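You operate a simulated robot arm through the tools that you are given. There is no shell and no other tool. Be economical: measure what you need, move in short steps, check, and stop when the job is done.

You run a simulated robot arm. Do the job below in one go: nothing can be reset, and whatever is moved stays where it is left.

Task
Rinse out the red cup, tip it empty and stand it back.
Fine: cold tap, into the basin, tap off. Set down upright: what you pick out. What is to be rubbed or washed off counts as gone when no trace of it is left.

It is judged by the outcome, as a careful person would: the job done as asked, and still so three seconds after it is handed in. It fails if anything else is knocked over, pushed out of place, dropped, spilled or broken.

Robot
A 7-joint arm with a fingered hand, fixed in place. Base frame: the origin is at the foot of the arm, x ahead of it, y to its left, z up. Units: mm, degrees, N and s.
With the tool pointing down near the work surface it reaches from about 100 to 640 mm from the base axis. Its first joint turns from -115.0 to 115.0 degrees. Payload 5 kg.
The TCP is the grasp point between the finger pads, 32 mm short of the fingertips. In the tool frame z runs along the fingers and y along their closing line. The gripper opens to 160 mm. The gripper's body begins 89 mm behind the TCP. The gripper is a hand of 4 fingers: y runs from the thumb to the fingers, the wrist lies at [0, 0, -267] in the tool frame, and closing takes about 1.5 s.
Orientation is told as [roll, pitch, yaw] about the base's x, y, z axes, in that order, counted from this pose: with the fingers straight down and closing along the base's y, the tool's x points along the base's -x, its y along +y and its z along -z.

Tools
- The arm moves only by the tool servo_tool. Its argument "series" is a list of rows, each a list of 3 entries, a list of its own where there are three numbers: the turn, a rotation vector about the tool's x, y, z in degrees, then the shift along the tool's x, y, z in m, then the gripper command, from -1 (fully open) to 1 (shut), values between in proportion. In form: [[[ax, ay, az], [dx, dy, dz], grip], ...]. A call has 1 to 8 rows; each row shifts and turns the commanded pose from where the row before left it, along the tool's axes as they then stand. A row lasts 0.2 s, in which the tool goes at most 50 mm and 8.6 degrees; a call with a longer step from one row to the next is refused whole, and so is a gripper value outside its range. A pose out of reach is approached as far as the arm can. The call stops where the force on the tool passes 40 N (or 10 N more than at its start, if that is more) or the arm is blocked; 0.2 s more then pass. Each finger travels about 45 mm/s and halts on what it meets, pressing with about 23 N; the grip force reading is that of the motor and also rises with nothing between the fingers. The clock runs only during rows and for 0.2 s after the last one: add rows that do not move to give the fingers time. It gives the time, the measured TCP pose, the force on the tool (base axes), the opening and the grip force at its end, in the units of the frame above (readings bear some noise), with the torque about the TCP (base axes, N m) and any sound that the robot's microphone picked up.
- Cameras (640 x 400 px; columns grow to the right, rows downward): "scene" is fixed at [402.4, -500, 1527.1]; the picture's right is [0.71, -0.70, 0.00], its down [-0.53, -0.54, -0.66] and it looks along [0.46, 0.47, -0.75] (base axes); focal length 319 px, centre (320, 200). "wrist" rides on the gripper at [80, -4, -114] in the tool frame; the picture's right is [0.05, 1.00, 0.00], its down [-0.82, 0.04, -0.58] and it looks along [-0.58, 0.03, 0.82] (tool axes); focal length 265 px, centre (320, 200). There is no depth. A picture from a camera that has moved, and an enlarged one, comes with that camera's place and axes in the base frame and with its lens.
- capture(camera): a new picture of that camera. The clock stands still meanwhile.
- slide_trunk(by): slides the trunk up (or, below 0, down) by that many mm; the arm rides with it, the base frame stays. It gives what a move gives, with no picture.
- preshape(shape): the hand has 4 fingers and takes this shape, open, in about a second: jaw (thumb against the fingers, like two jaws); tri (thumb and two fingers); tip (a fingertip pinch); poke (one finger out to press); point (the index stretched); flat (the hand flat); cup (the hand cupped); fist (a fist). The gripper value then closes the fingers along that shape, each until it touches; the sizes above hold for jaw. It gives what a move gives, with no picture.
- inspect(camera, box): a new picture of the part [left, top, right, bottom] of that camera's present view, enlarged. The clock stands still meanwhile.
- finish_job(): hands the job in; it is judged then, once.

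Go step by step. Nothing tells you positions but the pictures and the camera data: compare them with the known pose of the tool, close in by small moves and look again before you grip or let go. The budget is 120 turns and 68 pictures, counting those below and the enlarged ones. Unless the task says otherwise, let go and move clear before handing in, and close with one line.

The tools are called after "Request:" by a JSON object that holds its "op" and its "data". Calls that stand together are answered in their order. servo_tool: Moves the arm, as the interface text tells. Its arguments: {"type":"object","properties":{"series":{"type":"array","items":{"type":"array"}}},"required":["series"]} The other tools are called the same way: slide_trunk (by) slides the trunk up or down; preshape (shape) gives the hand a shape; capture (camera) takes a picture; inspect (camera, box) takes an enlarged picture of a part of a camera's view; finish_job () hands the job in.

At the start:

```text
time: 0.0
tcp_pos: [637.9, -30.5, 1131.3]
tool_rot: [-0.1, 0.1, 0.0]
wrist_force: [-0.4, -0.3, 0.5]
ft_torque: [0.0, 0.04, 0.01]
finger_gap: 159.7
grasp_force: 0.3
shape: jaw
trunk travel left (down, up): [-575.0, 415.0]
```

scene: 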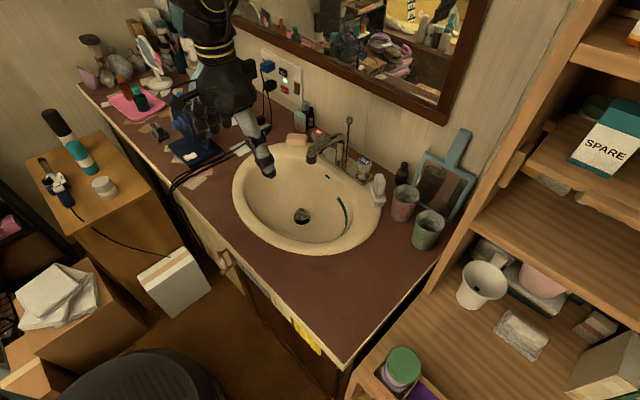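
wrist: 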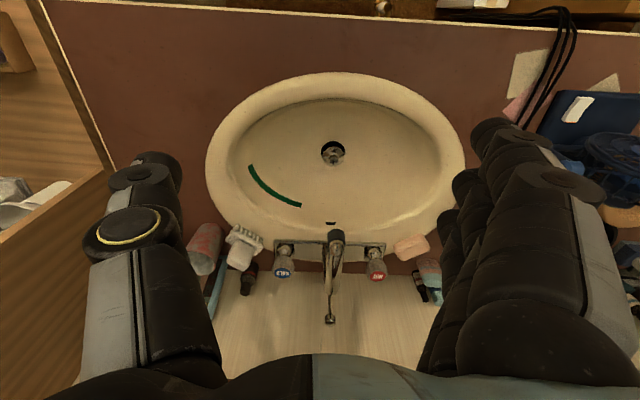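

I see a basin with a tap (cold handle on the right of the scene view), a red cup and a green cup to the right of the basin. I'll look closer at the cups and tap.

Request:
{"op": "inspect", "data": {"camera": "scene", "box": [340, 140, 500, 260]}}

Request:
{"op": "inspect", "data": {"camera": "scene", "box": [220, 100, 420, 260]}}

Request:
{"op": "inspect", "data": {"camera": "wrist", "box": [180, 200, 460, 350]}}

```text
3.33 times, centred on (420, 200) of scene
camera zoom: at [402.4, -500.0, 1527.1], right [0.71, -0.7, 0.0], down [-0.53, -0.54, -0.66], along [0.46, 0.47, -0.75], focal length 1064 px, centre (-13, 200)
```

zoom: 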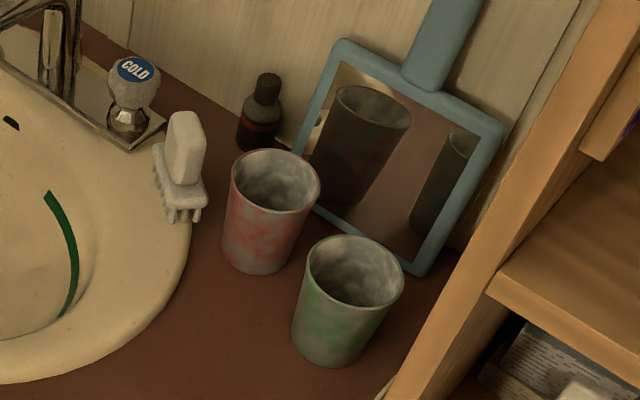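

```text
2.50 times, centred on (320, 180) of scene
camera zoom: at [402.4, -500.0, 1527.1], right [0.71, -0.7, 0.0], down [-0.53, -0.54, -0.66], along [0.46, 0.47, -0.75], focal length 798 px, centre (320, 250)
```

zoom: 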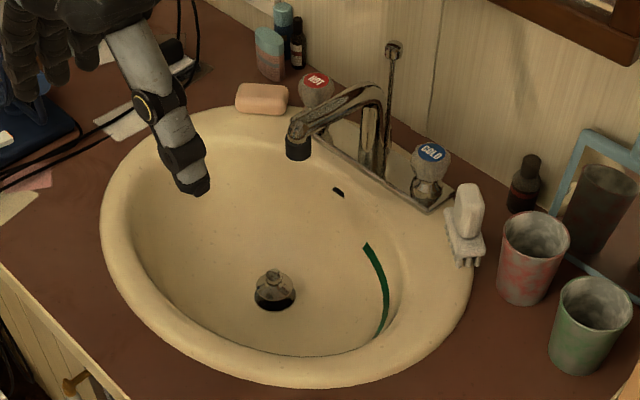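

```text
2.29 times, centred on (320, 275) of wrist
camera zoom: at [556.9, -34.4, 1243.3], right [-0.05, 1.0, 0.0], down [0.82, 0.04, 0.58], along [0.58, 0.03, -0.82], focal length 607 px, centre (320, 29)
```

zoom: 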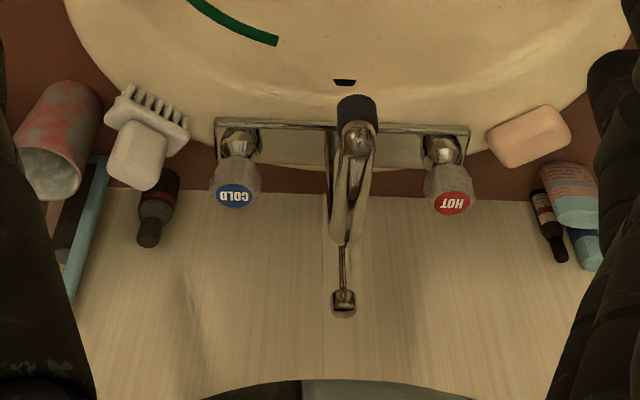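

Triangulating puts the counter near z 800, red cup rim at about (974,-249,887), cold knob top at (992,-87,892), and spout outlet at (866,9,~905). These need the tool tilted forward, so I'll test tilting and reach high up first.

Request:
{"op": "servo_tool", "data": {"series": [[[0, -8, 0], [0, 0, 0], -1], [[0, -8, 0], [0, 0, 0], -1], [[0, -8, 0], [0, 0, 0], -1], [[0, -8, 0], [0, 0, 0], -1], [[0, -8, 0], [0, 0, 0], -1], [[0, -8, 0], [0, 0, 0], -1], [[0, 0, 0], [0, 0, 0.04], -1], [[0, 0, 0], [0, 0, 0], -1]]}}

```text
time: 1.8
tcp_pos: [667.3, -29.9, 1103.7]
tool_rot: [-0.1, -48.0, -0.1]
wrist_force: [-0.4, -0.1, 0.0]
ft_torque: [0.0, -0.01, -0.01]
finger_gap: 159.9
grasp_force: 0.0
shape: jaw
trunk travel left (down, up): [-575.0, 415.0]
```

Now moving to a standoff in front of and above the cold knob with a half-open hand, testing reach.

Request:
{"op": "servo_tool", "data": {"series": [[[0, 0, 0], [-0.012, -0.0115, 0.043], 0], [[0, 0, 0], [-0.012, -0.0115, 0.043], 0], [[0, 0, 0], [-0.012, -0.0115, 0.043], 0], [[0, 0, 0], [-0.012, -0.0115, 0.043], 0], [[0, 0, 0], [-0.012, -0.0115, 0.035], 0], [[0, 0, 0], [0, 0, 0], 0], [[0, 0, 0], [0, 0, 0], 0]]}}

Request:
{"op": "capture", "data": {"camera": "scene"}}

Request:
{"op": "capture", "data": {"camera": "wrist"}}

```text
time: 3.4
tcp_pos: [861.4, -88.5, 1012.0]
tool_rot: [0.0, -48.0, -0.1]
wrist_force: [-0.1, 0.5, -0.3]
ft_torque: [0.0, -0.03, 0.04]
finger_gap: 81.0
grasp_force: 0.2
shape: jaw
trunk travel left (down, up): [-575.0, 415.0]
```

```text
62 pictures are left
```

scene: 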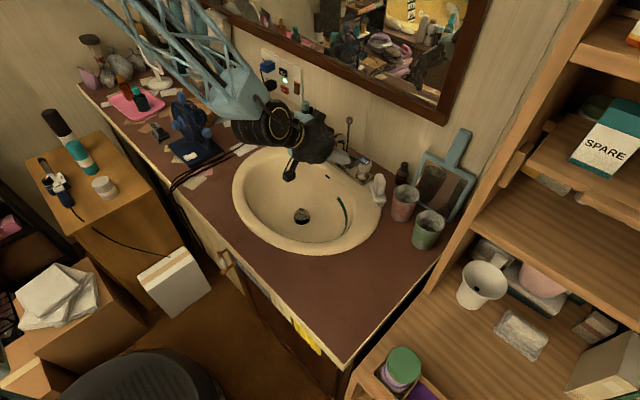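

```text
61 pictures are left
camera wrist: at [722.5, -92.3, 1026.0], right [-0.03, 1.0, -0.04], down [0.12, 0.04, 0.99], along [0.99, 0.03, -0.12], focal length 265 px, centre (320, 200)
```

wrist: 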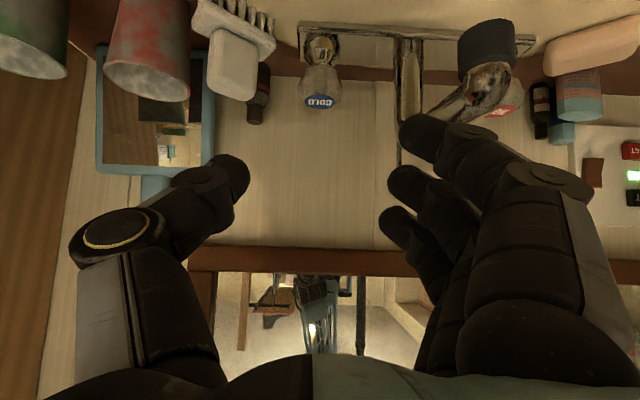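

The tap is reachable; the knob sits at about (992,-88), z 855–885. Approaching along the tool axis, then checking.

Request:
{"op": "servo_tool", "data": {"series": [[[0, 0, 0], [0.02, 0, 0.0], 0.0], [[0, 0, 0], [0, 0, 0.04], 0.0], [[0, 0, 0], [0, 0, 0.04], 0.0], [[0, 0, 0], [0, 0, 0.03], 0.0], [[0, 0, 0], [0, 0, 0.02], 0.0], [[0, 0, 0], [0, 0, 0.0], 0.0], [[0, 0, 0], [0, 0, 0.0], 0.0]]}}

Request:
{"op": "capture", "data": {"camera": "wrist"}}

Request:
{"op": "inspect", "data": {"camera": "scene", "box": [260, 100, 420, 200]}}

```text
time: 5.0
tcp_pos: [944.4, -88.7, 908.2]
tool_rot: [0.0, -48.1, -0.2]
wrist_force: [0.4, -0.9, -0.2]
ft_torque: [0.0, 0.0, 0.01]
finger_gap: 80.4
grasp_force: 0.1
shape: jaw
trunk travel left (down, up): [-575.0, 415.0]
```

```text
60 pictures are left
camera wrist: at [805.6, -92.5, 922.9], right [-0.03, 1.0, -0.04], down [0.12, 0.04, 0.99], along [0.99, 0.03, -0.12], focal length 265 px, centre (320, 200)
```

wrist: 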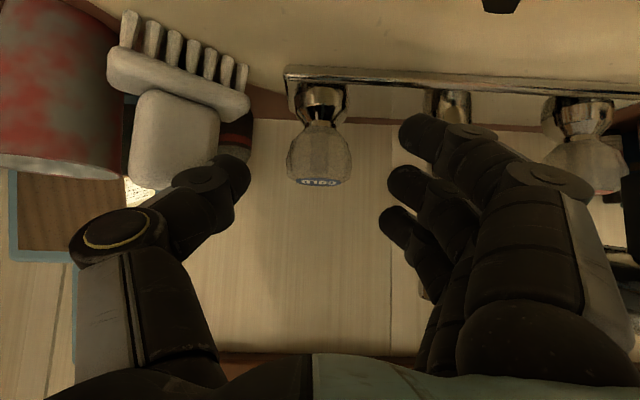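

```text
4.00 times, centred on (340, 150) of scene
camera zoom: at [402.4, -500.0, 1527.1], right [0.71, -0.7, 0.0], down [-0.53, -0.54, -0.66], along [0.46, 0.47, -0.75], focal length 1276 px, centre (240, 400)
```

zoom: 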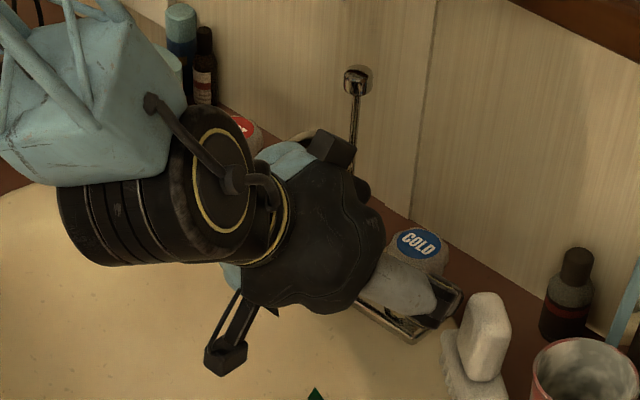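

The thumb would pass close to the standing brush, so a steeper hand is safer for twisting. I'll back off, tilt more vertical and test reach above the knob.

Request:
{"op": "servo_tool", "data": {"series": [[[0, 0, 0], [0, 0, -0.045], 0.2], [[0, 0, 0], [-0.03, 0, -0.035], 0.2], [[0, 8, 0], [-0.02, 0, -0.02], 0.2], [[0, 8, 0], [0, 0, 0], 0.2], [[0, 8, 0], [0, 0, 0], 0.2], [[0, 8, 0], [0, 0, 0.0], 0.2], [[0, 0, 0], [0, 0, 0.0], 0.2], [[0, 0, 0], [0, 0, 0.0], 0.2]]}}

```text
time: 6.8
tcp_pos: [904.2, -87.1, 1014.0]
tool_rot: [0.0, -16.1, 0.0]
wrist_force: [-0.6, 1.3, -0.4]
ft_torque: [-0.03, -0.02, -0.02]
finger_gap: 64.0
grasp_force: 0.1
shape: jaw
trunk travel left (down, up): [-575.0, 415.0]
```

Request:
{"op": "servo_tool", "data": {"series": [[[0, 0, 0], [-0.027, 0, 0.008], 0.2], [[0, 0, 0], [-0.027, 0, 0.008], 0.2], [[0, 0, 0], [-0.027, 0, 0.008], 0.2], [[0, 0, 0], [0, 0, 0], 0.2], [[0, 0, 0], [0, 0, 0], 0.2], [[0, 0, 0], [0, 0, 0], 0.2]]}}

Request:
{"op": "capture", "data": {"camera": "wrist"}}

Request:
{"op": "capture", "data": {"camera": "scene"}}

```text
time: 8.2
tcp_pos: [988.7, -87.7, 1011.6]
tool_rot: [0.0, -16.0, 0.0]
wrist_force: [-0.3, -0.2, -0.2]
ft_torque: [0.01, 0.01, 0.02]
finger_gap: 63.8
grasp_force: 0.0
shape: jaw
trunk travel left (down, up): [-575.0, 415.0]
```

```text
58 pictures are left
camera wrist: at [879.0, -92.2, 1097.2], right [-0.05, 1.0, -0.01], down [0.62, 0.04, 0.78], along [0.78, 0.03, -0.63], focal length 265 px, centre (320, 200)
```

wrist: 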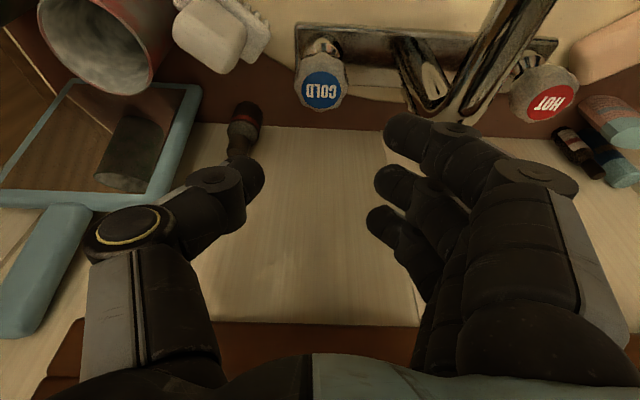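

```text
57 pictures are left
```

scene: 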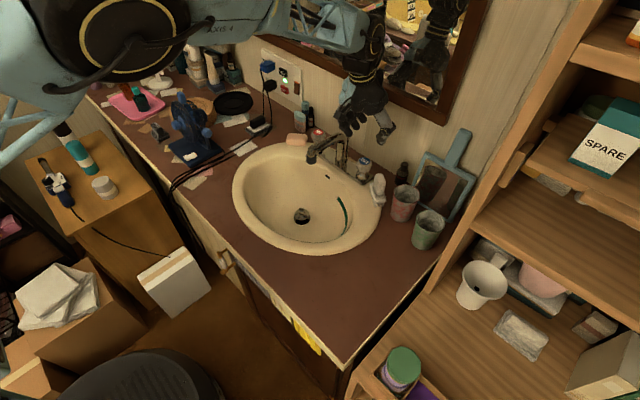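

Reach is fine with a steep hand. Descending over the cold knob, stopping short to check.

Request:
{"op": "servo_tool", "data": {"series": [[[0, 0, 0], [0.0095, 0, 0.034], 0.2], [[0, 0, 0], [0.0095, 0, 0.034], 0.2], [[0, 0, 0], [0.0095, 0, 0.034], 0.2], [[0, 0, 0], [0, 0, 0], 0.2], [[0, 0, 0], [0, 0, 0], 0.2]]}}

Request:
{"op": "capture", "data": {"camera": "wrist"}}

Request:
{"op": "inspect", "data": {"camera": "scene", "box": [300, 110, 420, 210]}}

```text
time: 9.4
tcp_pos: [987.3, -87.3, 906.5]
tool_rot: [0.0, -15.9, 0.0]
wrist_force: [0.0, 0.3, -0.2]
ft_torque: [0.01, -0.04, -0.05]
finger_gap: 64.0
grasp_force: 0.0
shape: jaw
trunk travel left (down, up): [-575.0, 415.0]
```

```text
56 pictures are left
camera wrist: at [879.1, -92.0, 991.9], right [-0.05, 1.0, -0.01], down [0.62, 0.04, 0.78], along [0.78, 0.03, -0.63], focal length 265 px, centre (320, 200)
```

wrist: 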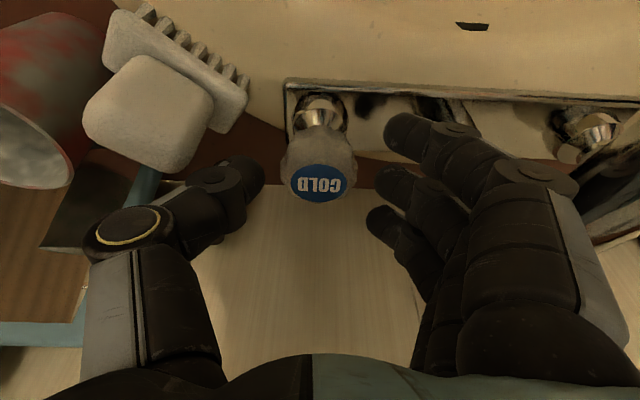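

```text
4.00 times, centred on (360, 160) of scene
camera zoom: at [402.4, -500.0, 1527.1], right [0.71, -0.7, 0.0], down [-0.53, -0.54, -0.66], along [0.46, 0.47, -0.75], focal length 1276 px, centre (160, 360)
```

zoom: 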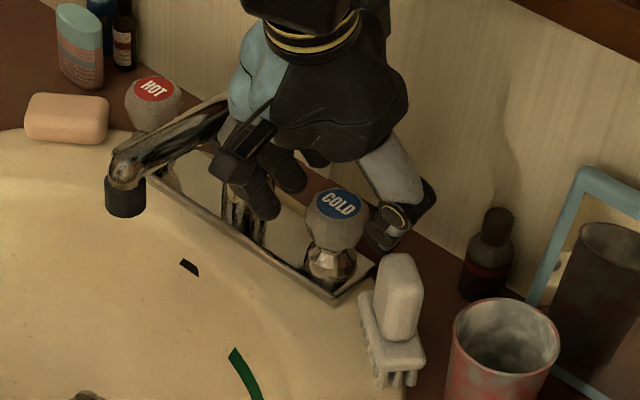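

Aligned on the knob. Descending 36 mm and closing on it.

Request:
{"op": "servo_tool", "data": {"series": [[[0, 0, 0], [0.003, 0, 0.018], 0.2], [[0, 0, 0], [0.003, 0, 0.018], 0.2], [[0, 0, 0], [0, 0, 0], 0.2], [[0, 0, 0], [0, 0, 0], 0.7], [[0, 0, 0], [0, 0, 0], 0.7], [[0, 0, 0], [0, 0, 0], 0.7], [[0, 0, 0], [0, 0, 0], 0.7]]}}

Request:
{"op": "capture", "data": {"camera": "wrist"}}

```text
time: 10.2
tcp_pos: [998.3, -86.4, 878.9]
tool_rot: [0.0, -16.8, 0.0]
wrist_force: [4.3, 6.2, 13.2]
ft_torque: [-1.18, 0.31, 0.21]
finger_gap: 43.6
grasp_force: 0.0
shape: jaw
trunk travel left (down, up): [-575.0, 415.0]
stopped in row 4: the force on the tool passed its limit at 42 N (the readings are from after the stop); the commanded pose is now the measured one
```

```text
54 pictures are left
camera wrist: at [887.3, -92.1, 961.7], right [-0.05, 1.0, -0.01], down [0.61, 0.04, 0.79], along [0.79, 0.03, -0.62], focal length 265 px, centre (320, 200)
```

wrist: 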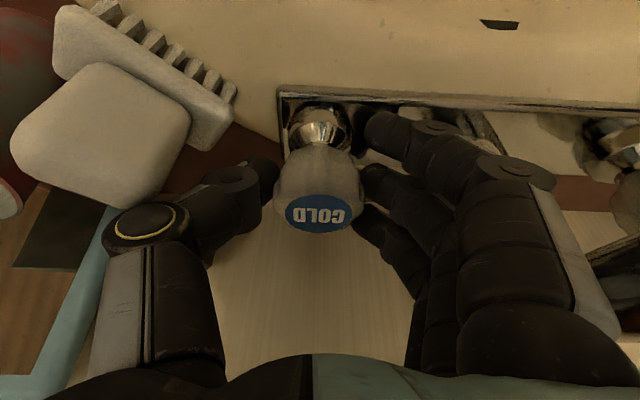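

The fingers touched the knob with a force spike. I'll let the grip settle and read again.

Request:
{"op": "servo_tool", "data": {"series": [[[0, 0, 0], [0, 0, 0], 0.6], [[0, 0, 0], [0, 0, 0], 0.6]]}}

```text
time: 10.8
tcp_pos: [995.5, -85.9, 877.1]
tool_rot: [0.0, -16.6, 0.1]
wrist_force: [8.0, 6.6, 18.5]
ft_torque: [-1.55, 0.43, 0.43]
finger_gap: 27.4
grasp_force: 0.0
shape: jaw
trunk travel left (down, up): [-575.0, 415.0]
```

Request:
{"op": "capture", "data": {"camera": "wrist"}}

Request:
{"op": "inspect", "data": {"camera": "scene", "box": [300, 110, 420, 210]}}

```text
53 pictures are left
camera wrist: at [886.3, -90.5, 960.7], right [-0.05, 1.0, -0.01], down [0.62, 0.04, 0.79], along [0.79, 0.03, -0.62], focal length 265 px, centre (320, 200)
```

wrist: 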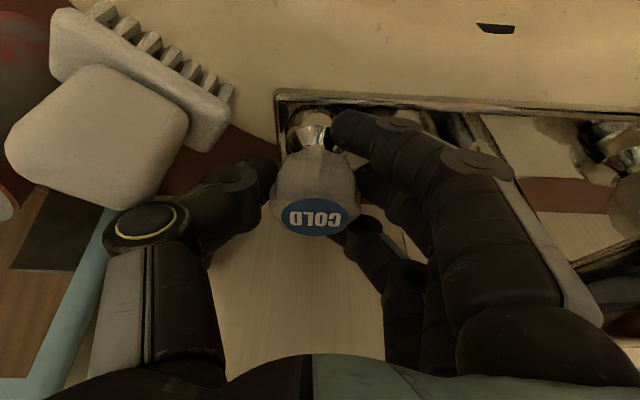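

```text
4.00 times, centred on (360, 160) of scene
camera zoom: at [402.4, -500.0, 1527.1], right [0.71, -0.7, 0.0], down [-0.53, -0.54, -0.66], along [0.46, 0.47, -0.75], focal length 1276 px, centre (160, 360)
```

zoom: 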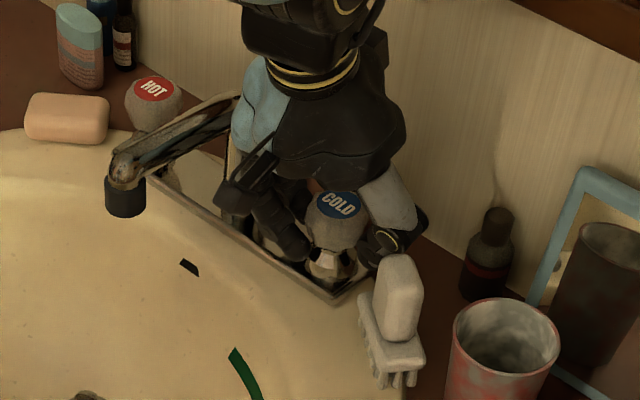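

Fingers are wrapping the knob with some upward load. I'll ease up a few mm and firm up the grip.

Request:
{"op": "servo_tool", "data": {"series": [[[0, 0, 0], [0.0, 0, -0.004], 0.6], [[0, 0, 0], [0.0, 0, -0.003], 0.7], [[0, 0, 0], [0, 0, 0], 0.8], [[0, 0, 0], [0, 0, 0], 0.8]]}}

```text
time: 11.8
tcp_pos: [993.0, -86.3, 879.0]
tool_rot: [0.1, -16.3, 0.1]
wrist_force: [0.5, -0.4, -3.8]
ft_torque: [-0.11, 0.38, 0.11]
finger_gap: 22.1
grasp_force: 22.9
shape: jaw
trunk travel left (down, up): [-575.0, 415.0]
```

Gripped well with balanced force. Turning counter-clockwise in small steps.

Request:
{"op": "servo_tool", "data": {"series": [[[-2.2, 0, -7.7], [0, 0, 0], 0.9], [[-2.2, 0, -7.7], [0, 0, 0], 0.9], [[-2.2, 0, -7.7], [0, 0, 0], 0.9], [[-2.2, 0, -7.7], [0, 0, 0], 0.9], [[0, 0, 0], [0, 0, 0], 0.9]]}}

Request:
{"op": "capture", "data": {"camera": "wrist"}}

Request:
{"op": "inspect", "data": {"camera": "scene", "box": [260, 110, 420, 230]}}

```text
time: 13.1
tcp_pos: [993.2, -88.4, 879.3]
tool_rot: [-0.2, -16.3, 32.2]
wrist_force: [-11.1, -8.4, -10.6]
ft_torque: [-0.13, 0.74, -0.06]
finger_gap: 22.1
grasp_force: 23.2
shape: jaw
trunk travel left (down, up): [-575.0, 415.0]
```

```text
51 pictures are left
camera wrist: at [902.5, -150.1, 964.5], right [-0.57, 0.82, -0.02], down [0.5, 0.37, 0.78], along [0.65, 0.44, -0.62], focal length 265 px, centre (320, 200)
```

wrist: 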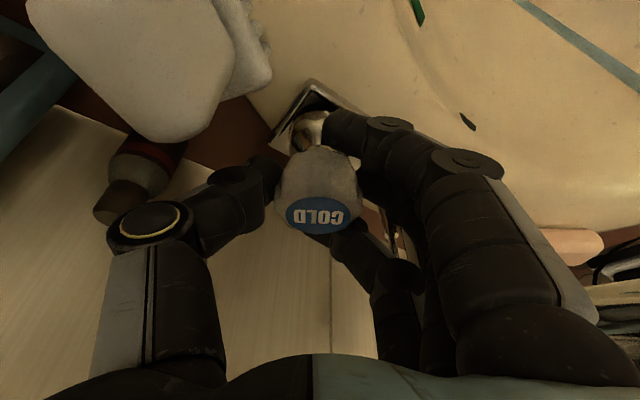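

```text
3.33 times, centred on (340, 170) of scene
camera zoom: at [402.4, -500.0, 1527.1], right [0.71, -0.7, 0.0], down [-0.53, -0.54, -0.66], along [0.46, 0.47, -0.75], focal length 1064 px, centre (253, 300)
```

zoom: 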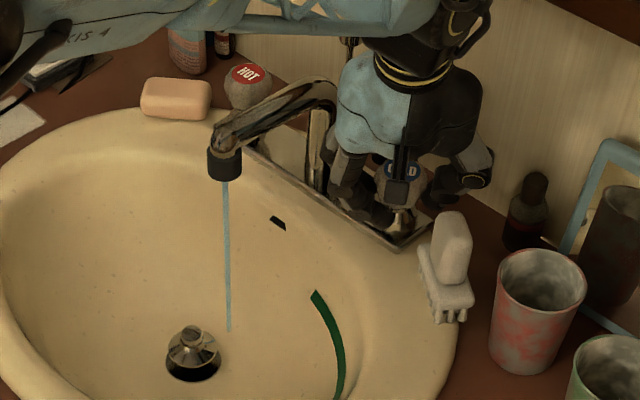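

Cold water runs. A little more opening, then release gently and rise.

Request:
{"op": "servo_tool", "data": {"series": [[[-2.2, 0, -7.7], [0, 0, 0], 0.9], [[-2.2, 0, -7.7], [0, 0, 0], 0.9], [[0, 0, 0], [0, 0, 0], 0.9], [[0, 0, 0], [0, 0, 0], 0.5], [[0, 0, 0], [0, 0, 0], 0.2], [[0, 0, 0], [0, 0, 0], 0.2], [[0, 0, 0], [0, 0, 0], 0.2], [[0, 0, 0], [0, 0, 0], 0.2]]}}

Request:
{"op": "inspect", "data": {"camera": "scene", "box": [260, 110, 420, 230]}}

```text
time: 14.8
tcp_pos: [994.4, -86.4, 882.8]
tool_rot: [-0.3, -16.4, 48.2]
wrist_force: [0.1, 0.2, 0.2]
ft_torque: [-0.01, 0.01, -0.02]
finger_gap: 63.3
grasp_force: 0.1
shape: jaw
trunk travel left (down, up): [-575.0, 415.0]
```

```text
3.33 times, centred on (340, 170) of scene
camera zoom: at [402.4, -500.0, 1527.1], right [0.71, -0.7, 0.0], down [-0.53, -0.54, -0.66], along [0.46, 0.47, -0.75], focal length 1064 px, centre (253, 300)
```

zoom: 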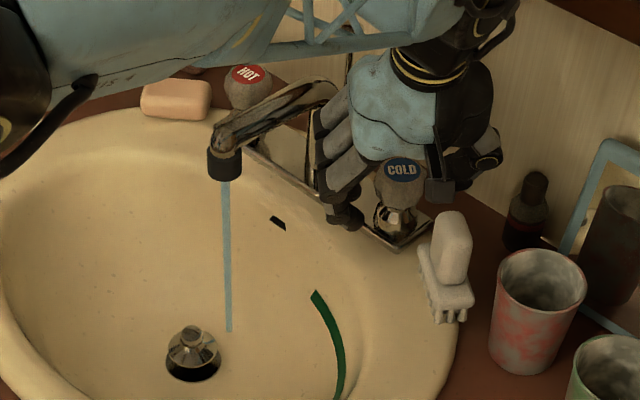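

Water is flowing well. I'll rise straight up, then turn the hand to come at the red cup from the basin side (yaw about -45), where there is room between brush, green cup and mirror.

Request:
{"op": "servo_tool", "data": {"series": [[[0, 0, 0], [-0.0113, 0, -0.0384], 0.2], [[0, 0, 0], [-0.0113, 0, -0.0384], 0.2], [[0, 0, 0], [-0.0113, 0, -0.0384], 0.2], [[0, 0, 0], [-0.0113, 0, -0.0384], 0.2], [[2.4, 0, 8.15], [0, 0, 0], 0.2], [[2.4, 0, 8.15], [0, 0, 0], 0.2], [[2.4, 0, 8.15], [0, 0, 0], 0.2], [[2.4, 0, 8.15], [0, 0, 0], 0.2]]}}

Request:
{"op": "servo_tool", "data": {"series": [[[2.4, 0, 8.15], [0.02, 0, -0.02], -0.4], [[2.4, 0, 8.15], [0.02, 0, -0.02], -0.4], [[2.4, 0, 8.15], [0.02, 0, -0.02], -0.4], [[2.4, 0, 8.15], [0.02, 0, 0], -0.4], [[2.4, 0, 8.15], [0.02, 0, 0], -0.4], [[2.4, 0, 8.15], [0, 0, 0], -0.4], [[2.4, 0, 8.15], [0, 0, 0], -0.4], [[0, 0, 0], [0, 0, 0], -0.4]]}}

Request:
{"op": "servo_tool", "data": {"series": [[[0, -8, 0], [0, 0, 0], -0.4], [[0, -8, 0], [0, 0, 0], -0.4], [[0, -8, 0], [0, 0, 0], -0.4], [[0, 0, 0], [0, 0, 0], -0.4]]}}

```text
time: 16.6
tcp_pos: [993.6, -86.3, 1040.9]
tool_rot: [-0.3, -16.7, 14.1]
wrist_force: [0.1, 0.5, -0.2]
ft_torque: [0.0, -0.01, -0.02]
finger_gap: 63.3
grasp_force: 0.1
shape: jaw
trunk travel left (down, up): [-575.0, 415.0]
```

```text
time: 18.4
tcp_pos: [882.9, -84.3, 1070.6]
tool_rot: [-0.1, -16.8, -45.5]
wrist_force: [0.1, 1.3, 0.6]
ft_torque: [0.04, 0.0, 0.0]
finger_gap: 111.7
grasp_force: 0.0
shape: jaw
trunk travel left (down, up): [-575.0, 415.0]
```

```text
time: 19.4
tcp_pos: [882.3, -85.9, 1070.8]
tool_rot: [0.0, -40.7, -45.3]
wrist_force: [-0.3, -0.9, 0.5]
ft_torque: [0.03, 0.0, 0.03]
finger_gap: 111.9
grasp_force: 0.0
shape: jaw
trunk travel left (down, up): [-575.0, 415.0]
```

Request:
{"op": "servo_tool", "data": {"series": [[[0, 0, 0], [0, -0.0167, 0.043], -0.4], [[0, 0, 0], [0, -0.0167, 0.043], -0.4], [[0, 0, 0], [-0.001, -0.0167, 0.043], -0.4], [[0, 0, 0], [0, 0, 0], -0.4], [[0, 0, 0], [0, 0, 0], -0.4]]}}

Request:
{"op": "capture", "data": {"camera": "wrist"}}

Request:
{"op": "inspect", "data": {"camera": "scene", "box": [320, 110, 480, 250]}}

```text
time: 20.6
tcp_pos: [906.1, -178.2, 972.3]
tool_rot: [-0.1, -40.7, -45.4]
wrist_force: [-0.4, 0.1, -0.6]
ft_torque: [-0.01, -0.01, 0.01]
finger_gap: 111.8
grasp_force: 0.0
shape: jaw
trunk travel left (down, up): [-575.0, 415.0]
```

```text
48 pictures are left
camera wrist: at [808.7, -85.6, 1004.9], right [0.68, 0.73, -0.03], down [0.2, -0.14, 0.97], along [0.7, -0.67, -0.24], focal length 265 px, centre (320, 200)
```

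wrist: 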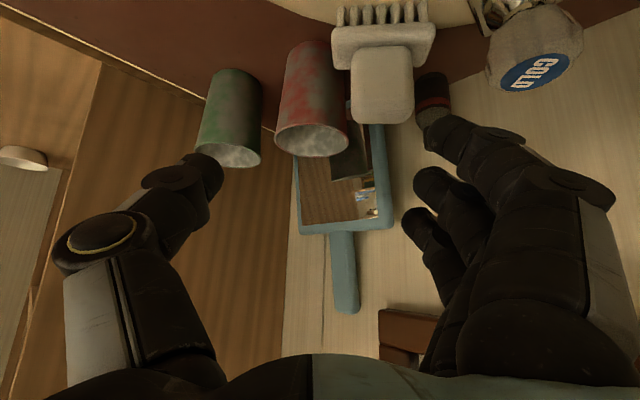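

```text
2.86 times, centred on (400, 180) of scene
camera zoom: at [402.4, -500.0, 1527.1], right [0.71, -0.7, 0.0], down [-0.53, -0.54, -0.66], along [0.46, 0.47, -0.75], focal length 912 px, centre (91, 257)
```

zoom: 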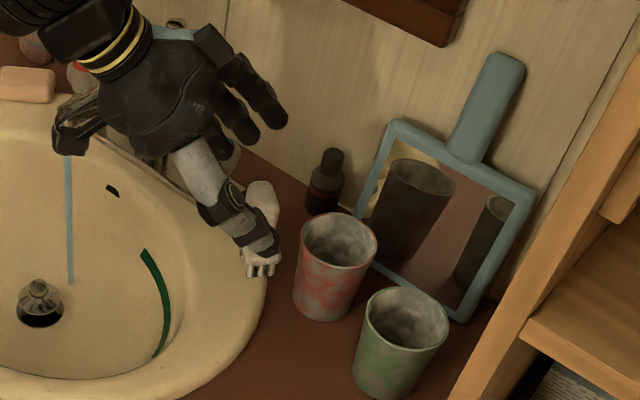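

The cup is at (971,-251), with the brush close on the basin side. I'll use a steeper, slightly more turned hand (pitch -25, yaw -52) with a narrower opening so both brush and green cup are cleared.

Request:
{"op": "servo_tool", "data": {"series": [[[0, 7.8, 0], [0, 0, 0], -0.1], [[0, 7.8, 0], [0, 0, 0], -0.1], [[2.8, 0, 6.0], [0, 0, 0], -0.1], [[0, 0, 0], [-0.045, 0.0096, 0.0055], -0.1], [[0, 0, 0], [0, 0, 0], -0.1], [[0, 0, 0], [0, 0, 0], -0.1]]}}

Request:
{"op": "capture", "data": {"camera": "wrist"}}

Request:
{"op": "inspect", "data": {"camera": "scene", "box": [340, 130, 460, 250]}}

```text
time: 22.1
tcp_pos: [940.7, -207.8, 986.7]
tool_rot: [0.0, -25.2, -52.0]
wrist_force: [0.0, 0.4, -0.8]
ft_torque: [-0.02, 0.04, 0.0]
finger_gap: 88.3
grasp_force: 0.0
shape: jaw
trunk travel left (down, up): [-575.0, 415.0]
```

```text
46 pictures are left
camera wrist: at [862.7, -115.6, 1053.8], right [0.76, 0.65, -0.02], down [0.34, -0.36, 0.87], along [0.56, -0.67, -0.49], focal length 265 px, centre (320, 200)
```

wrist: 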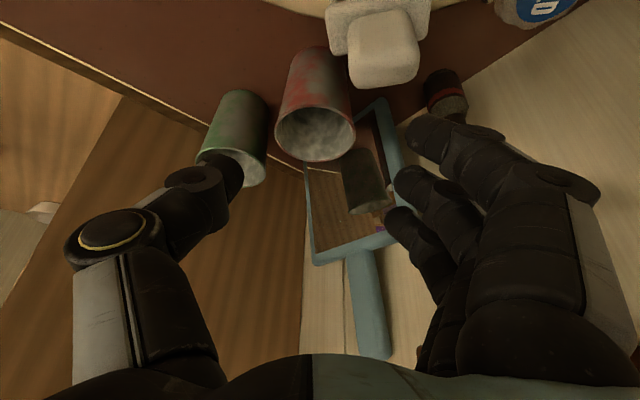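

```text
3.33 times, centred on (400, 190) of scene
camera zoom: at [402.4, -500.0, 1527.1], right [0.71, -0.7, 0.0], down [-0.53, -0.54, -0.66], along [0.46, 0.47, -0.75], focal length 1064 px, centre (53, 233)
```

zoom: 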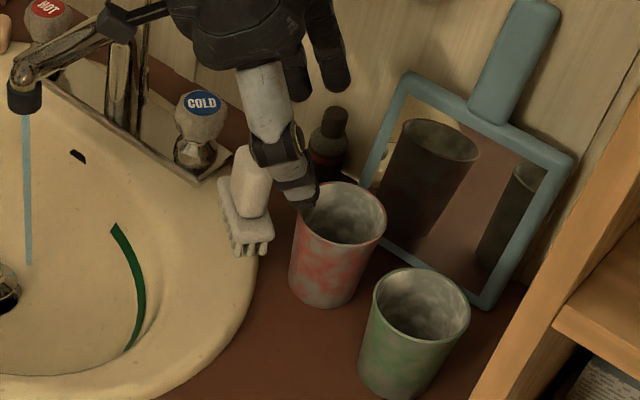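

Request:
{"op": "servo_tool", "data": {"series": [[[0, 0, 0], [0, -0.0033, 0.03], -0.1], [[0, 0, 0], [0, 0, 0.03], -0.1], [[0, 0, 0], [0, 0, 0.012], -0.1], [[0, 0, 0], [0, 0, 0], -0.1], [[0, 0, 0], [0, 0, 0], -0.1]]}}

Request:
{"op": "capture", "data": {"camera": "wrist"}}

Request:
{"op": "inspect", "data": {"camera": "scene", "box": [340, 130, 460, 250]}}

```text
time: 23.2
tcp_pos: [956.7, -233.0, 921.4]
tool_rot: [0.0, -25.2, -52.0]
wrist_force: [0.5, 0.1, 0.4]
ft_torque: [0.0, -0.03, 0.01]
finger_gap: 88.4
grasp_force: 0.1
shape: jaw
trunk travel left (down, up): [-575.0, 415.0]
```

```text
44 pictures are left
camera wrist: at [879.1, -140.5, 988.6], right [0.76, 0.65, -0.02], down [0.34, -0.36, 0.87], along [0.56, -0.67, -0.49], focal length 265 px, centre (320, 200)
```

wrist: 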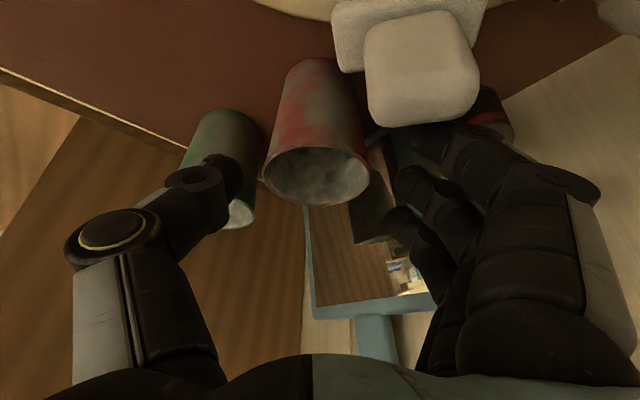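

```text
3.33 times, centred on (400, 190) of scene
camera zoom: at [402.4, -500.0, 1527.1], right [0.71, -0.7, 0.0], down [-0.53, -0.54, -0.66], along [0.46, 0.47, -0.75], focal length 1064 px, centre (53, 233)
```

zoom: 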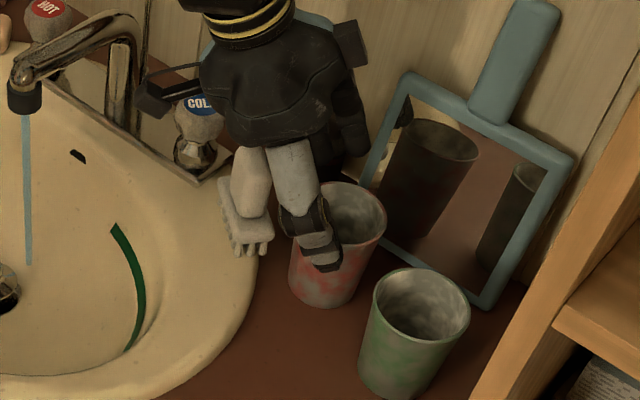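

Fingers straddle the cup with brush and green cup clear. I'll nudge slightly away from the brush and go down the last stretch in small steps.

Request:
{"op": "servo_tool", "data": {"series": [[[0, 0, 0], [-0.005, 0, 0.012], -0.1], [[0, 0, 0], [-0.001, 0, 0.014], -0.1], [[0, 0, 0], [0, 0, 0.014], -0.1], [[0, 0, 0], [0, 0, 0.012], -0.1], [[0, 0, 0], [0, 0, 0], -0.1], [[0, 0, 0], [0, 0, 0], -0.1]]}}

Request:
{"op": "capture", "data": {"camera": "wrist"}}

Request:
{"op": "inspect", "data": {"camera": "scene", "box": [340, 130, 460, 250]}}

```text
time: 24.6
tcp_pos: [972.5, -254.2, 877.6]
tool_rot: [0.0, -25.3, -52.0]
wrist_force: [0.7, 0.7, 0.3]
ft_torque: [0.01, 0.0, -0.03]
finger_gap: 88.4
grasp_force: 0.1
shape: jaw
trunk travel left (down, up): [-575.0, 415.0]
```

```text
42 pictures are left
camera wrist: at [895.6, -161.8, 944.4], right [0.76, 0.65, -0.02], down [0.34, -0.36, 0.87], along [0.56, -0.67, -0.49], focal length 265 px, centre (320, 200)
```

wrist: 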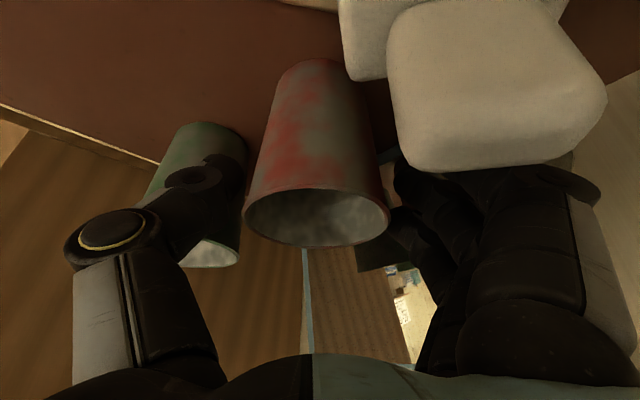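

```text
3.33 times, centred on (400, 190) of scene
camera zoom: at [402.4, -500.0, 1527.1], right [0.71, -0.7, 0.0], down [-0.53, -0.54, -0.66], along [0.46, 0.47, -0.75], focal length 1064 px, centre (53, 233)
```

zoom: 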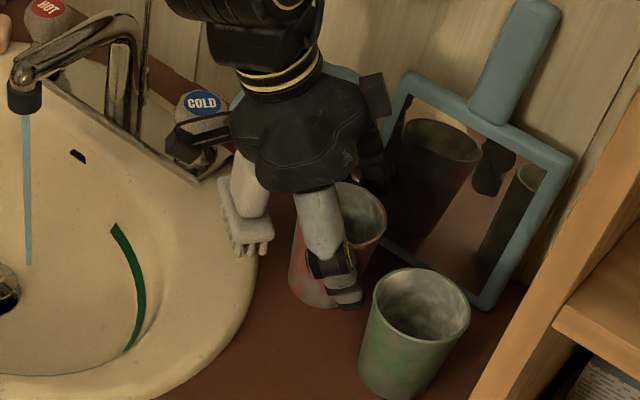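

Well straddled. Closing on the cup.

Request:
{"op": "servo_tool", "data": {"series": [[[0, 0, 0], [0, 0, 0], 0.0], [[0, 0, 0], [0, 0, 0], 0.1], [[0, 0, 0], [0, 0, 0], 0.2], [[0, 0, 0], [0, 0, 0], 0.3], [[0, 0, 0], [0, 0, 0], 0.3], [[0, 0, 0], [0, 0, 0], 0.4], [[0, 0, 0], [0, 0, 0], 0.4]]}}

Request:
{"op": "capture", "data": {"camera": "wrist"}}

```text
time: 26.2
tcp_pos: [973.7, -253.7, 877.5]
tool_rot: [0.1, -25.2, -52.1]
wrist_force: [-0.3, -0.7, 0.9]
ft_torque: [0.05, 0.04, -0.01]
finger_gap: 48.7
grasp_force: 22.7
shape: jaw
trunk travel left (down, up): [-575.0, 415.0]
```

```text
40 pictures are left
camera wrist: at [895.6, -161.7, 944.7], right [0.76, 0.65, -0.02], down [0.34, -0.36, 0.87], along [0.56, -0.67, -0.49], focal length 265 px, centre (320, 200)
```

wrist: 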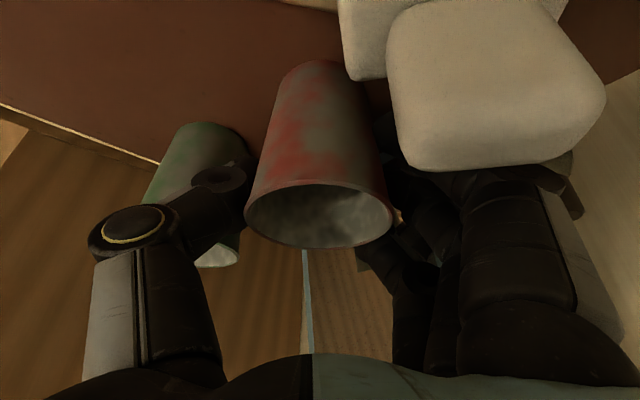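

Gripped at 23 N. Lifting straight up.

Request:
{"op": "servo_tool", "data": {"series": [[[0, 0, 0], [-0.0042, 0, -0.0091], 0.5], [[0, 0, 0], [-0.0085, 0, -0.0181], 0.5], [[0, 0, 0], [-0.0127, 0, -0.0272], 0.5], [[0, 0, 0], [-0.0127, 0, -0.0272], 0.5], [[0, 0, 0], [-0.0127, 0, -0.0272], 0.5], [[0, 0, 0], [-0.0085, 0, -0.0181], 0.5], [[0, 0, 0], [0, 0, 0], 0.5]]}}

Request:
{"op": "capture", "data": {"camera": "scene"}}

Request:
{"op": "capture", "data": {"camera": "wrist"}}

```text
time: 27.9
tcp_pos: [973.5, -253.6, 1018.8]
tool_rot: [0.0, -25.0, -52.0]
wrist_force: [0.5, 0.3, -0.7]
ft_torque: [-0.04, 0.03, -0.02]
finger_gap: 47.4
grasp_force: 23.4
shape: jaw
trunk travel left (down, up): [-575.0, 415.0]
```

```text
39 pictures are left
```

scene: 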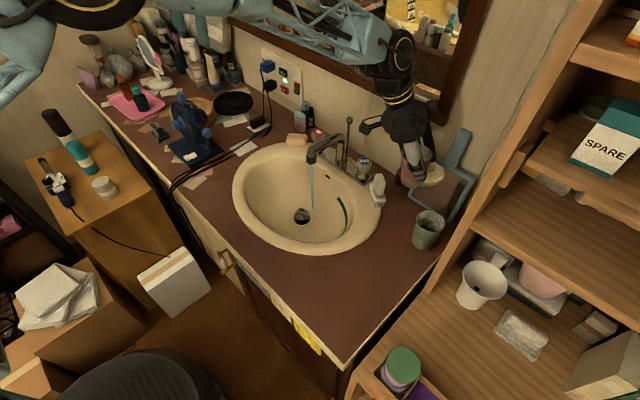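

```text
38 pictures are left
camera wrist: at [895.7, -161.7, 1084.4], right [0.76, 0.65, -0.02], down [0.34, -0.36, 0.87], along [0.56, -0.67, -0.49], focal length 265 px, centre (320, 200)
```

wrist: 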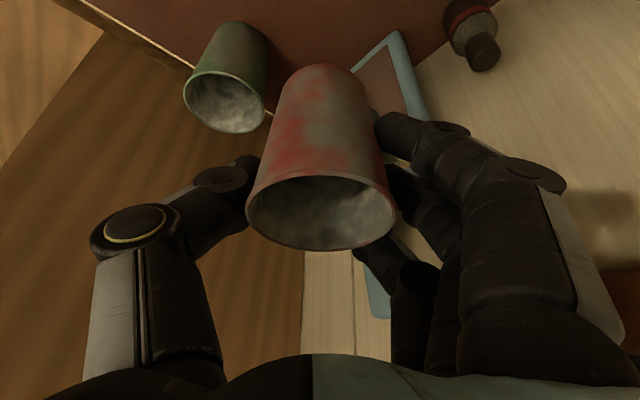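

The cup is held securely. Moving it to the front of the basin, then turning the hand to yaw 0.

Request:
{"op": "servo_tool", "data": {"series": [[[0, 0, 0], [0.02, -0.001, -0.008], 0.5], [[0, 0, 0], [0.038, -0.0018, -0.0145], 0.5], [[0, 0, 0], [0.041, -0.0018, -0.0155], 0.5], [[0, 0, 0], [0.041, -0.0018, -0.0155], 0.5], [[0, 0, 0], [0.041, -0.0018, -0.0155], 0.5], [[0, 0, 0], [0.041, -0.0018, -0.0155], 0.5], [[0, 0, 0], [0.04, -0.0018, -0.0155], 0.5], [[0, 0, 0], [0, 0, 0], 0.5]]}}

Request:
{"op": "servo_tool", "data": {"series": [[[-3.38, 0, -7.25], [0, 0, 0], 0.5], [[-3.38, 0, -7.25], [0, 0, 0], 0.5], [[-3.38, 0, -7.25], [0, 0, 0], 0.5], [[-3.38, 0, -7.25], [0, 0, 0], 0.5], [[-3.38, 0, -7.25], [0, 0, 0], 0.5], [[-3.38, 0, -7.25], [0, 0, 0], 0.5], [[-1.7, 0, -3.63], [0, 0, 0], 0.5], [[0, 0, 0], [0, 0, 0], 0.5]]}}

```text
time: 29.6
tcp_pos: [792.2, -40.9, 996.4]
tool_rot: [-0.1, -25.1, -52.0]
wrist_force: [-0.8, -0.5, -0.3]
ft_torque: [0.02, 0.0, -0.01]
finger_gap: 47.4
grasp_force: 22.8
shape: jaw
trunk travel left (down, up): [-575.0, 415.0]
```

```text
time: 31.4
tcp_pos: [791.2, -41.8, 998.0]
tool_rot: [-0.2, -25.0, 0.3]
wrist_force: [0.9, 0.4, -0.2]
ft_torque: [-0.01, 0.0, -0.01]
finger_gap: 47.2
grasp_force: 23.4
shape: jaw
trunk travel left (down, up): [-575.0, 415.0]
```

Request:
{"op": "servo_tool", "data": {"series": [[[0, 0, 0], [0.0192, 0.0128, 0.0346], 0.5], [[0, 0, 0], [0.0192, 0.0128, 0.0346], 0.5], [[0, 0, 0], [0.0192, 0.0128, 0.0346], 0.5], [[0, 0, 0], [0.0192, 0.0128, 0.0346], 0.5], [[0, -6.5, 0], [0, 0, 0], 0.5], [[0, -6.5, 0], [0, 0, 0], 0.5], [[0, 0, 0], [0, 0, 0], 0.5]]}}

Request:
{"op": "capture", "data": {"camera": "wrist"}}

Request:
{"op": "inspect", "data": {"camera": "scene", "box": [230, 100, 390, 240]}}

```text
time: 33.0
tcp_pos: [780.9, 9.8, 840.0]
tool_rot: [-0.3, -38.0, 0.2]
wrist_force: [0.6, 0.8, -0.4]
ft_torque: [-0.01, 0.03, 0.01]
finger_gap: 47.5
grasp_force: 22.8
shape: jaw
trunk travel left (down, up): [-575.0, 415.0]
```

```text
37 pictures are left
camera wrist: at [647.5, 5.1, 877.4], right [-0.04, 1.0, -0.03], down [0.28, 0.04, 0.96], along [0.96, 0.03, -0.29], focal length 265 px, centre (320, 200)
```

wrist: 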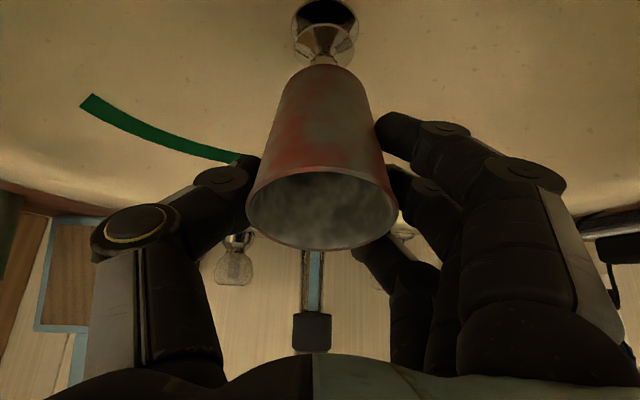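

```text
2.86 times, centred on (310, 170) of scene
camera zoom: at [402.4, -500.0, 1527.1], right [0.71, -0.7, 0.0], down [-0.53, -0.54, -0.66], along [0.46, 0.47, -0.75], focal length 912 px, centre (349, 286)
```

zoom: 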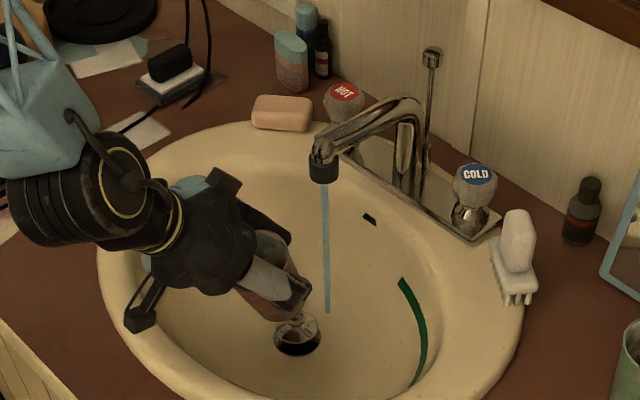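

The stream is at (866, 9) and the aerator bottom is at z≈900. I'll slide the cup forward under it.

Request:
{"op": "servo_tool", "data": {"series": [[[0, 0, 0], [-0.019, 0, 0.0148], 0.5], [[0, 0, 0], [-0.019, 0, 0.0148], 0.5], [[0, 0, 0], [-0.0185, 0, 0.0145], 0.5], [[0, 0, 0], [0, 0, 0], 0.5], [[0, 0, 0], [0, 0, 0], 0.5], [[0, 0, 0], [0, 0, 0], 0.5], [[0, 0, 0], [0, 0, 0], 0.5], [[0, 0, 0], [0, 0, 0], 0.5]]}}

Request:
{"op": "capture", "data": {"camera": "wrist"}}

Request:
{"op": "inspect", "data": {"camera": "scene", "box": [230, 100, 390, 240]}}

```text
time: 34.9
tcp_pos: [852.8, 9.4, 840.5]
tool_rot: [-0.2, -38.1, 0.1]
wrist_force: [-0.4, 0.4, -1.0]
ft_torque: [0.03, 0.01, -0.02]
finger_gap: 47.2
grasp_force: 22.9
shape: jaw
trunk travel left (down, up): [-575.0, 415.0]
```

```text
35 pictures are left
camera wrist: at [719.1, 5.2, 878.1], right [-0.04, 1.0, -0.03], down [0.29, 0.04, 0.96], along [0.96, 0.03, -0.29], focal length 265 px, centre (320, 200)
```

wrist: 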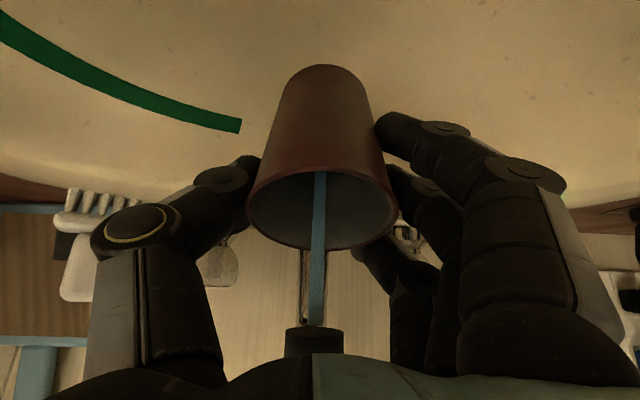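

```text
2.86 times, centred on (310, 170) of scene
camera zoom: at [402.4, -500.0, 1527.1], right [0.71, -0.7, 0.0], down [-0.53, -0.54, -0.66], along [0.46, 0.47, -0.75], focal length 912 px, centre (349, 286)
```

zoom: 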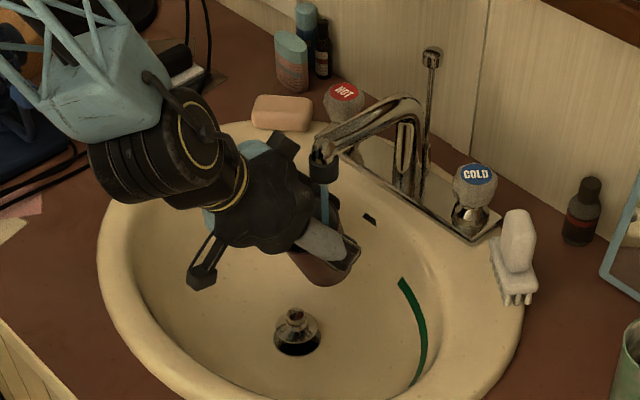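

The stream is entering the cup and the grime is already vanishing. Let it fill for a few seconds.

Request:
{"op": "servo_tool", "data": {"series": [[[0, 0, 0], [0, 0, 0], 0.5], [[0, 0, 0], [0, 0, 0], 0.5], [[0, 0, 0], [0, 0, 0], 0.5], [[0, 0, 0], [0, 0, 0], 0.5], [[0, 0, 0], [0, 0, 0], 0.5], [[0, 0, 0], [0, 0, 0], 0.5], [[0, 0, 0], [0, 0, 0], 0.5], [[0, 0, 0], [0, 0, 0], 0.5]]}}

Request:
{"op": "servo_tool", "data": {"series": [[[0, 0, 0], [0, 0, 0], 0.5], [[0, 0, 0], [0, 0, 0], 0.5], [[0, 0, 0], [0, 0, 0], 0.5], [[0, 0, 0], [0, 0, 0], 0.5], [[0, 0, 0], [0, 0, 0], 0.5], [[0, 0, 0], [0, 0, 0], 0.5], [[0, 0, 0], [0, 0, 0], 0.5], [[0, 0, 0], [0, 0, 0], 0.5]]}}

Request:
{"op": "inspect", "data": {"camera": "wrist", "box": [220, 40, 420, 280]}}

```text
time: 36.6
tcp_pos: [852.5, 10.2, 838.7]
tool_rot: [-0.2, -38.1, 0.1]
wrist_force: [-1.1, -1.3, -0.8]
ft_torque: [-0.02, 0.0, 0.0]
finger_gap: 47.3
grasp_force: 23.4
shape: jaw
trunk travel left (down, up): [-575.0, 415.0]
```

```text
time: 38.5
tcp_pos: [853.0, 8.5, 839.5]
tool_rot: [-0.2, -38.1, 0.1]
wrist_force: [-0.2, 0.2, -2.0]
ft_torque: [0.0, 0.01, 0.01]
finger_gap: 47.1
grasp_force: 22.9
shape: jaw
trunk travel left (down, up): [-575.0, 415.0]
```

```text
1.67 times, centred on (320, 160) of wrist
camera zoom: at [719.2, 5.2, 878.0], right [-0.04, 1.0, -0.03], down [0.29, 0.04, 0.96], along [0.96, 0.03, -0.29], focal length 442 px, centre (320, 267)
```

zoom: 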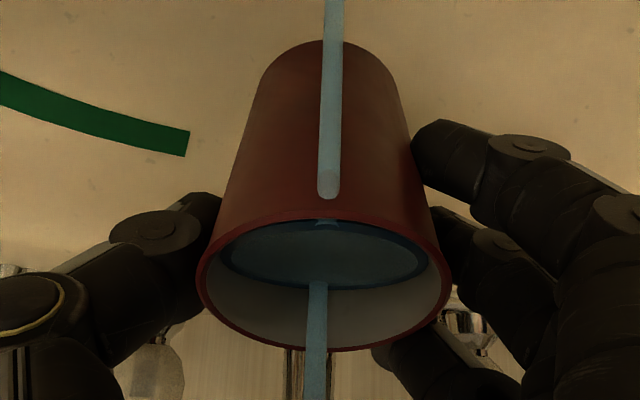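

The cup is full, clean and overflowing into the basin. I'll back out of the stream, rise a bit over the basin centre, then start tipping.

Request:
{"op": "servo_tool", "data": {"series": [[[0, 0, 0], [0.012, 0, -0.0093], 0.5], [[0, 0, 0], [0.016, 0, -0.0124], 0.5], [[0, 0, 0], [0.02, 0, -0.0155], 0.5], [[0, 0, 0], [-0.016, 0, -0.02], 0.5], [[0, 0, 0], [-0.021, 0, -0.0273], 0.5], [[0, -8, 0], [0, 0, 0], 0.5], [[0, -8, 0], [0, 0, 0], 0.5], [[0, -8, 0], [0, 0, 0], 0.5]]}}

Request:
{"op": "servo_tool", "data": {"series": [[[0, -8, 0], [0, 0, 0], 0.5], [[0, -8, 0], [0, 0, 0], 0.5], [[0, -8, 0], [0, 0, 0], 0.5], [[0, 0, 8], [0, 0, 0], 0.5], [[0, 0, 8], [0, 0, 0], 0.5], [[0, 0, 8], [0, 0, 0], 0.5], [[0, 0, 0], [0, 0, 0], 0.5]]}}

Request:
{"op": "inspect", "data": {"camera": "scene", "box": [220, 90, 400, 260]}}

```text
time: 40.2
tcp_pos: [793.5, 8.4, 899.5]
tool_rot: [-0.3, -62.1, 0.3]
wrist_force: [0.5, 0.1, -1.4]
ft_torque: [-0.02, 0.02, 0.0]
finger_gap: 47.0
grasp_force: 23.1
shape: jaw
trunk travel left (down, up): [-575.0, 415.0]
```

```text
time: 41.1
tcp_pos: [789.2, 8.5, 908.0]
tool_rot: [-1.4, -86.1, 1.4]
wrist_force: [-26.3, 5.6, 46.3]
ft_torque: [0.05, 10.0, -0.45]
finger_gap: 47.3
grasp_force: 23.0
shape: jaw
trunk travel left (down, up): [-575.0, 415.0]
stopped in row 4: the force on the tool passed its limit at 107 N (the readings are from after the stop); the commanded pose is now the measured one
```

```text
2.35 times, centred on (310, 175) of scene
camera zoom: at [402.4, -500.0, 1527.1], right [0.71, -0.7, 0.0], down [-0.53, -0.54, -0.66], along [0.46, 0.47, -0.75], focal length 751 px, centre (344, 259)
```

zoom: 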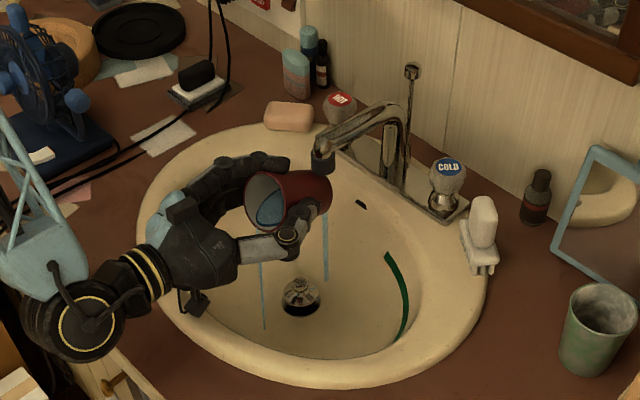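

The camera housing most likely touched the basin's front rim as the hand levelled. Moving up and slightly back to free it.

Request:
{"op": "servo_tool", "data": {"series": [[[0, 0, 0], [-0.008, 0, -0.006], 0.5], [[0, 0, 0], [-0.015, 0, -0.01], 0.5], [[0, 0, 0], [-0.02, 0, -0.01], 0.5], [[0, 0, 0], [-0.02, 0, 0], 0.5], [[0, 0, 0], [-0.02, 0, 0], 0.5], [[0, 0, 0], [0, 0, 0], 0.5]]}}

Request:
{"op": "capture", "data": {"camera": "scene"}}

```text
time: 42.5
tcp_pos: [772.7, 8.1, 987.2]
tool_rot: [-0.4, -85.7, 0.4]
wrist_force: [0.0, 0.0, -1.1]
ft_torque: [0.0, 0.04, 0.01]
finger_gap: 47.1
grasp_force: 23.0
shape: jaw
trunk travel left (down, up): [-575.0, 415.0]
```

```text
31 pictures are left
```

scene: 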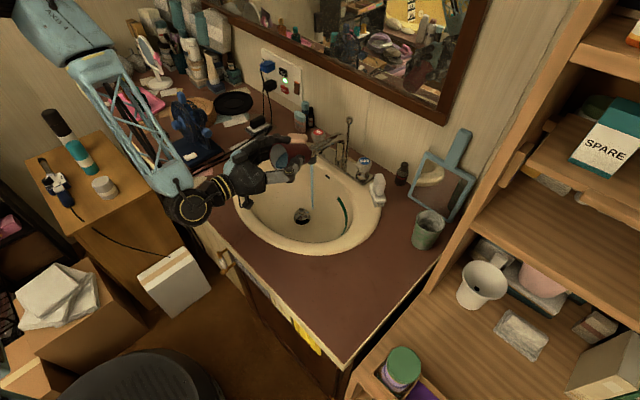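

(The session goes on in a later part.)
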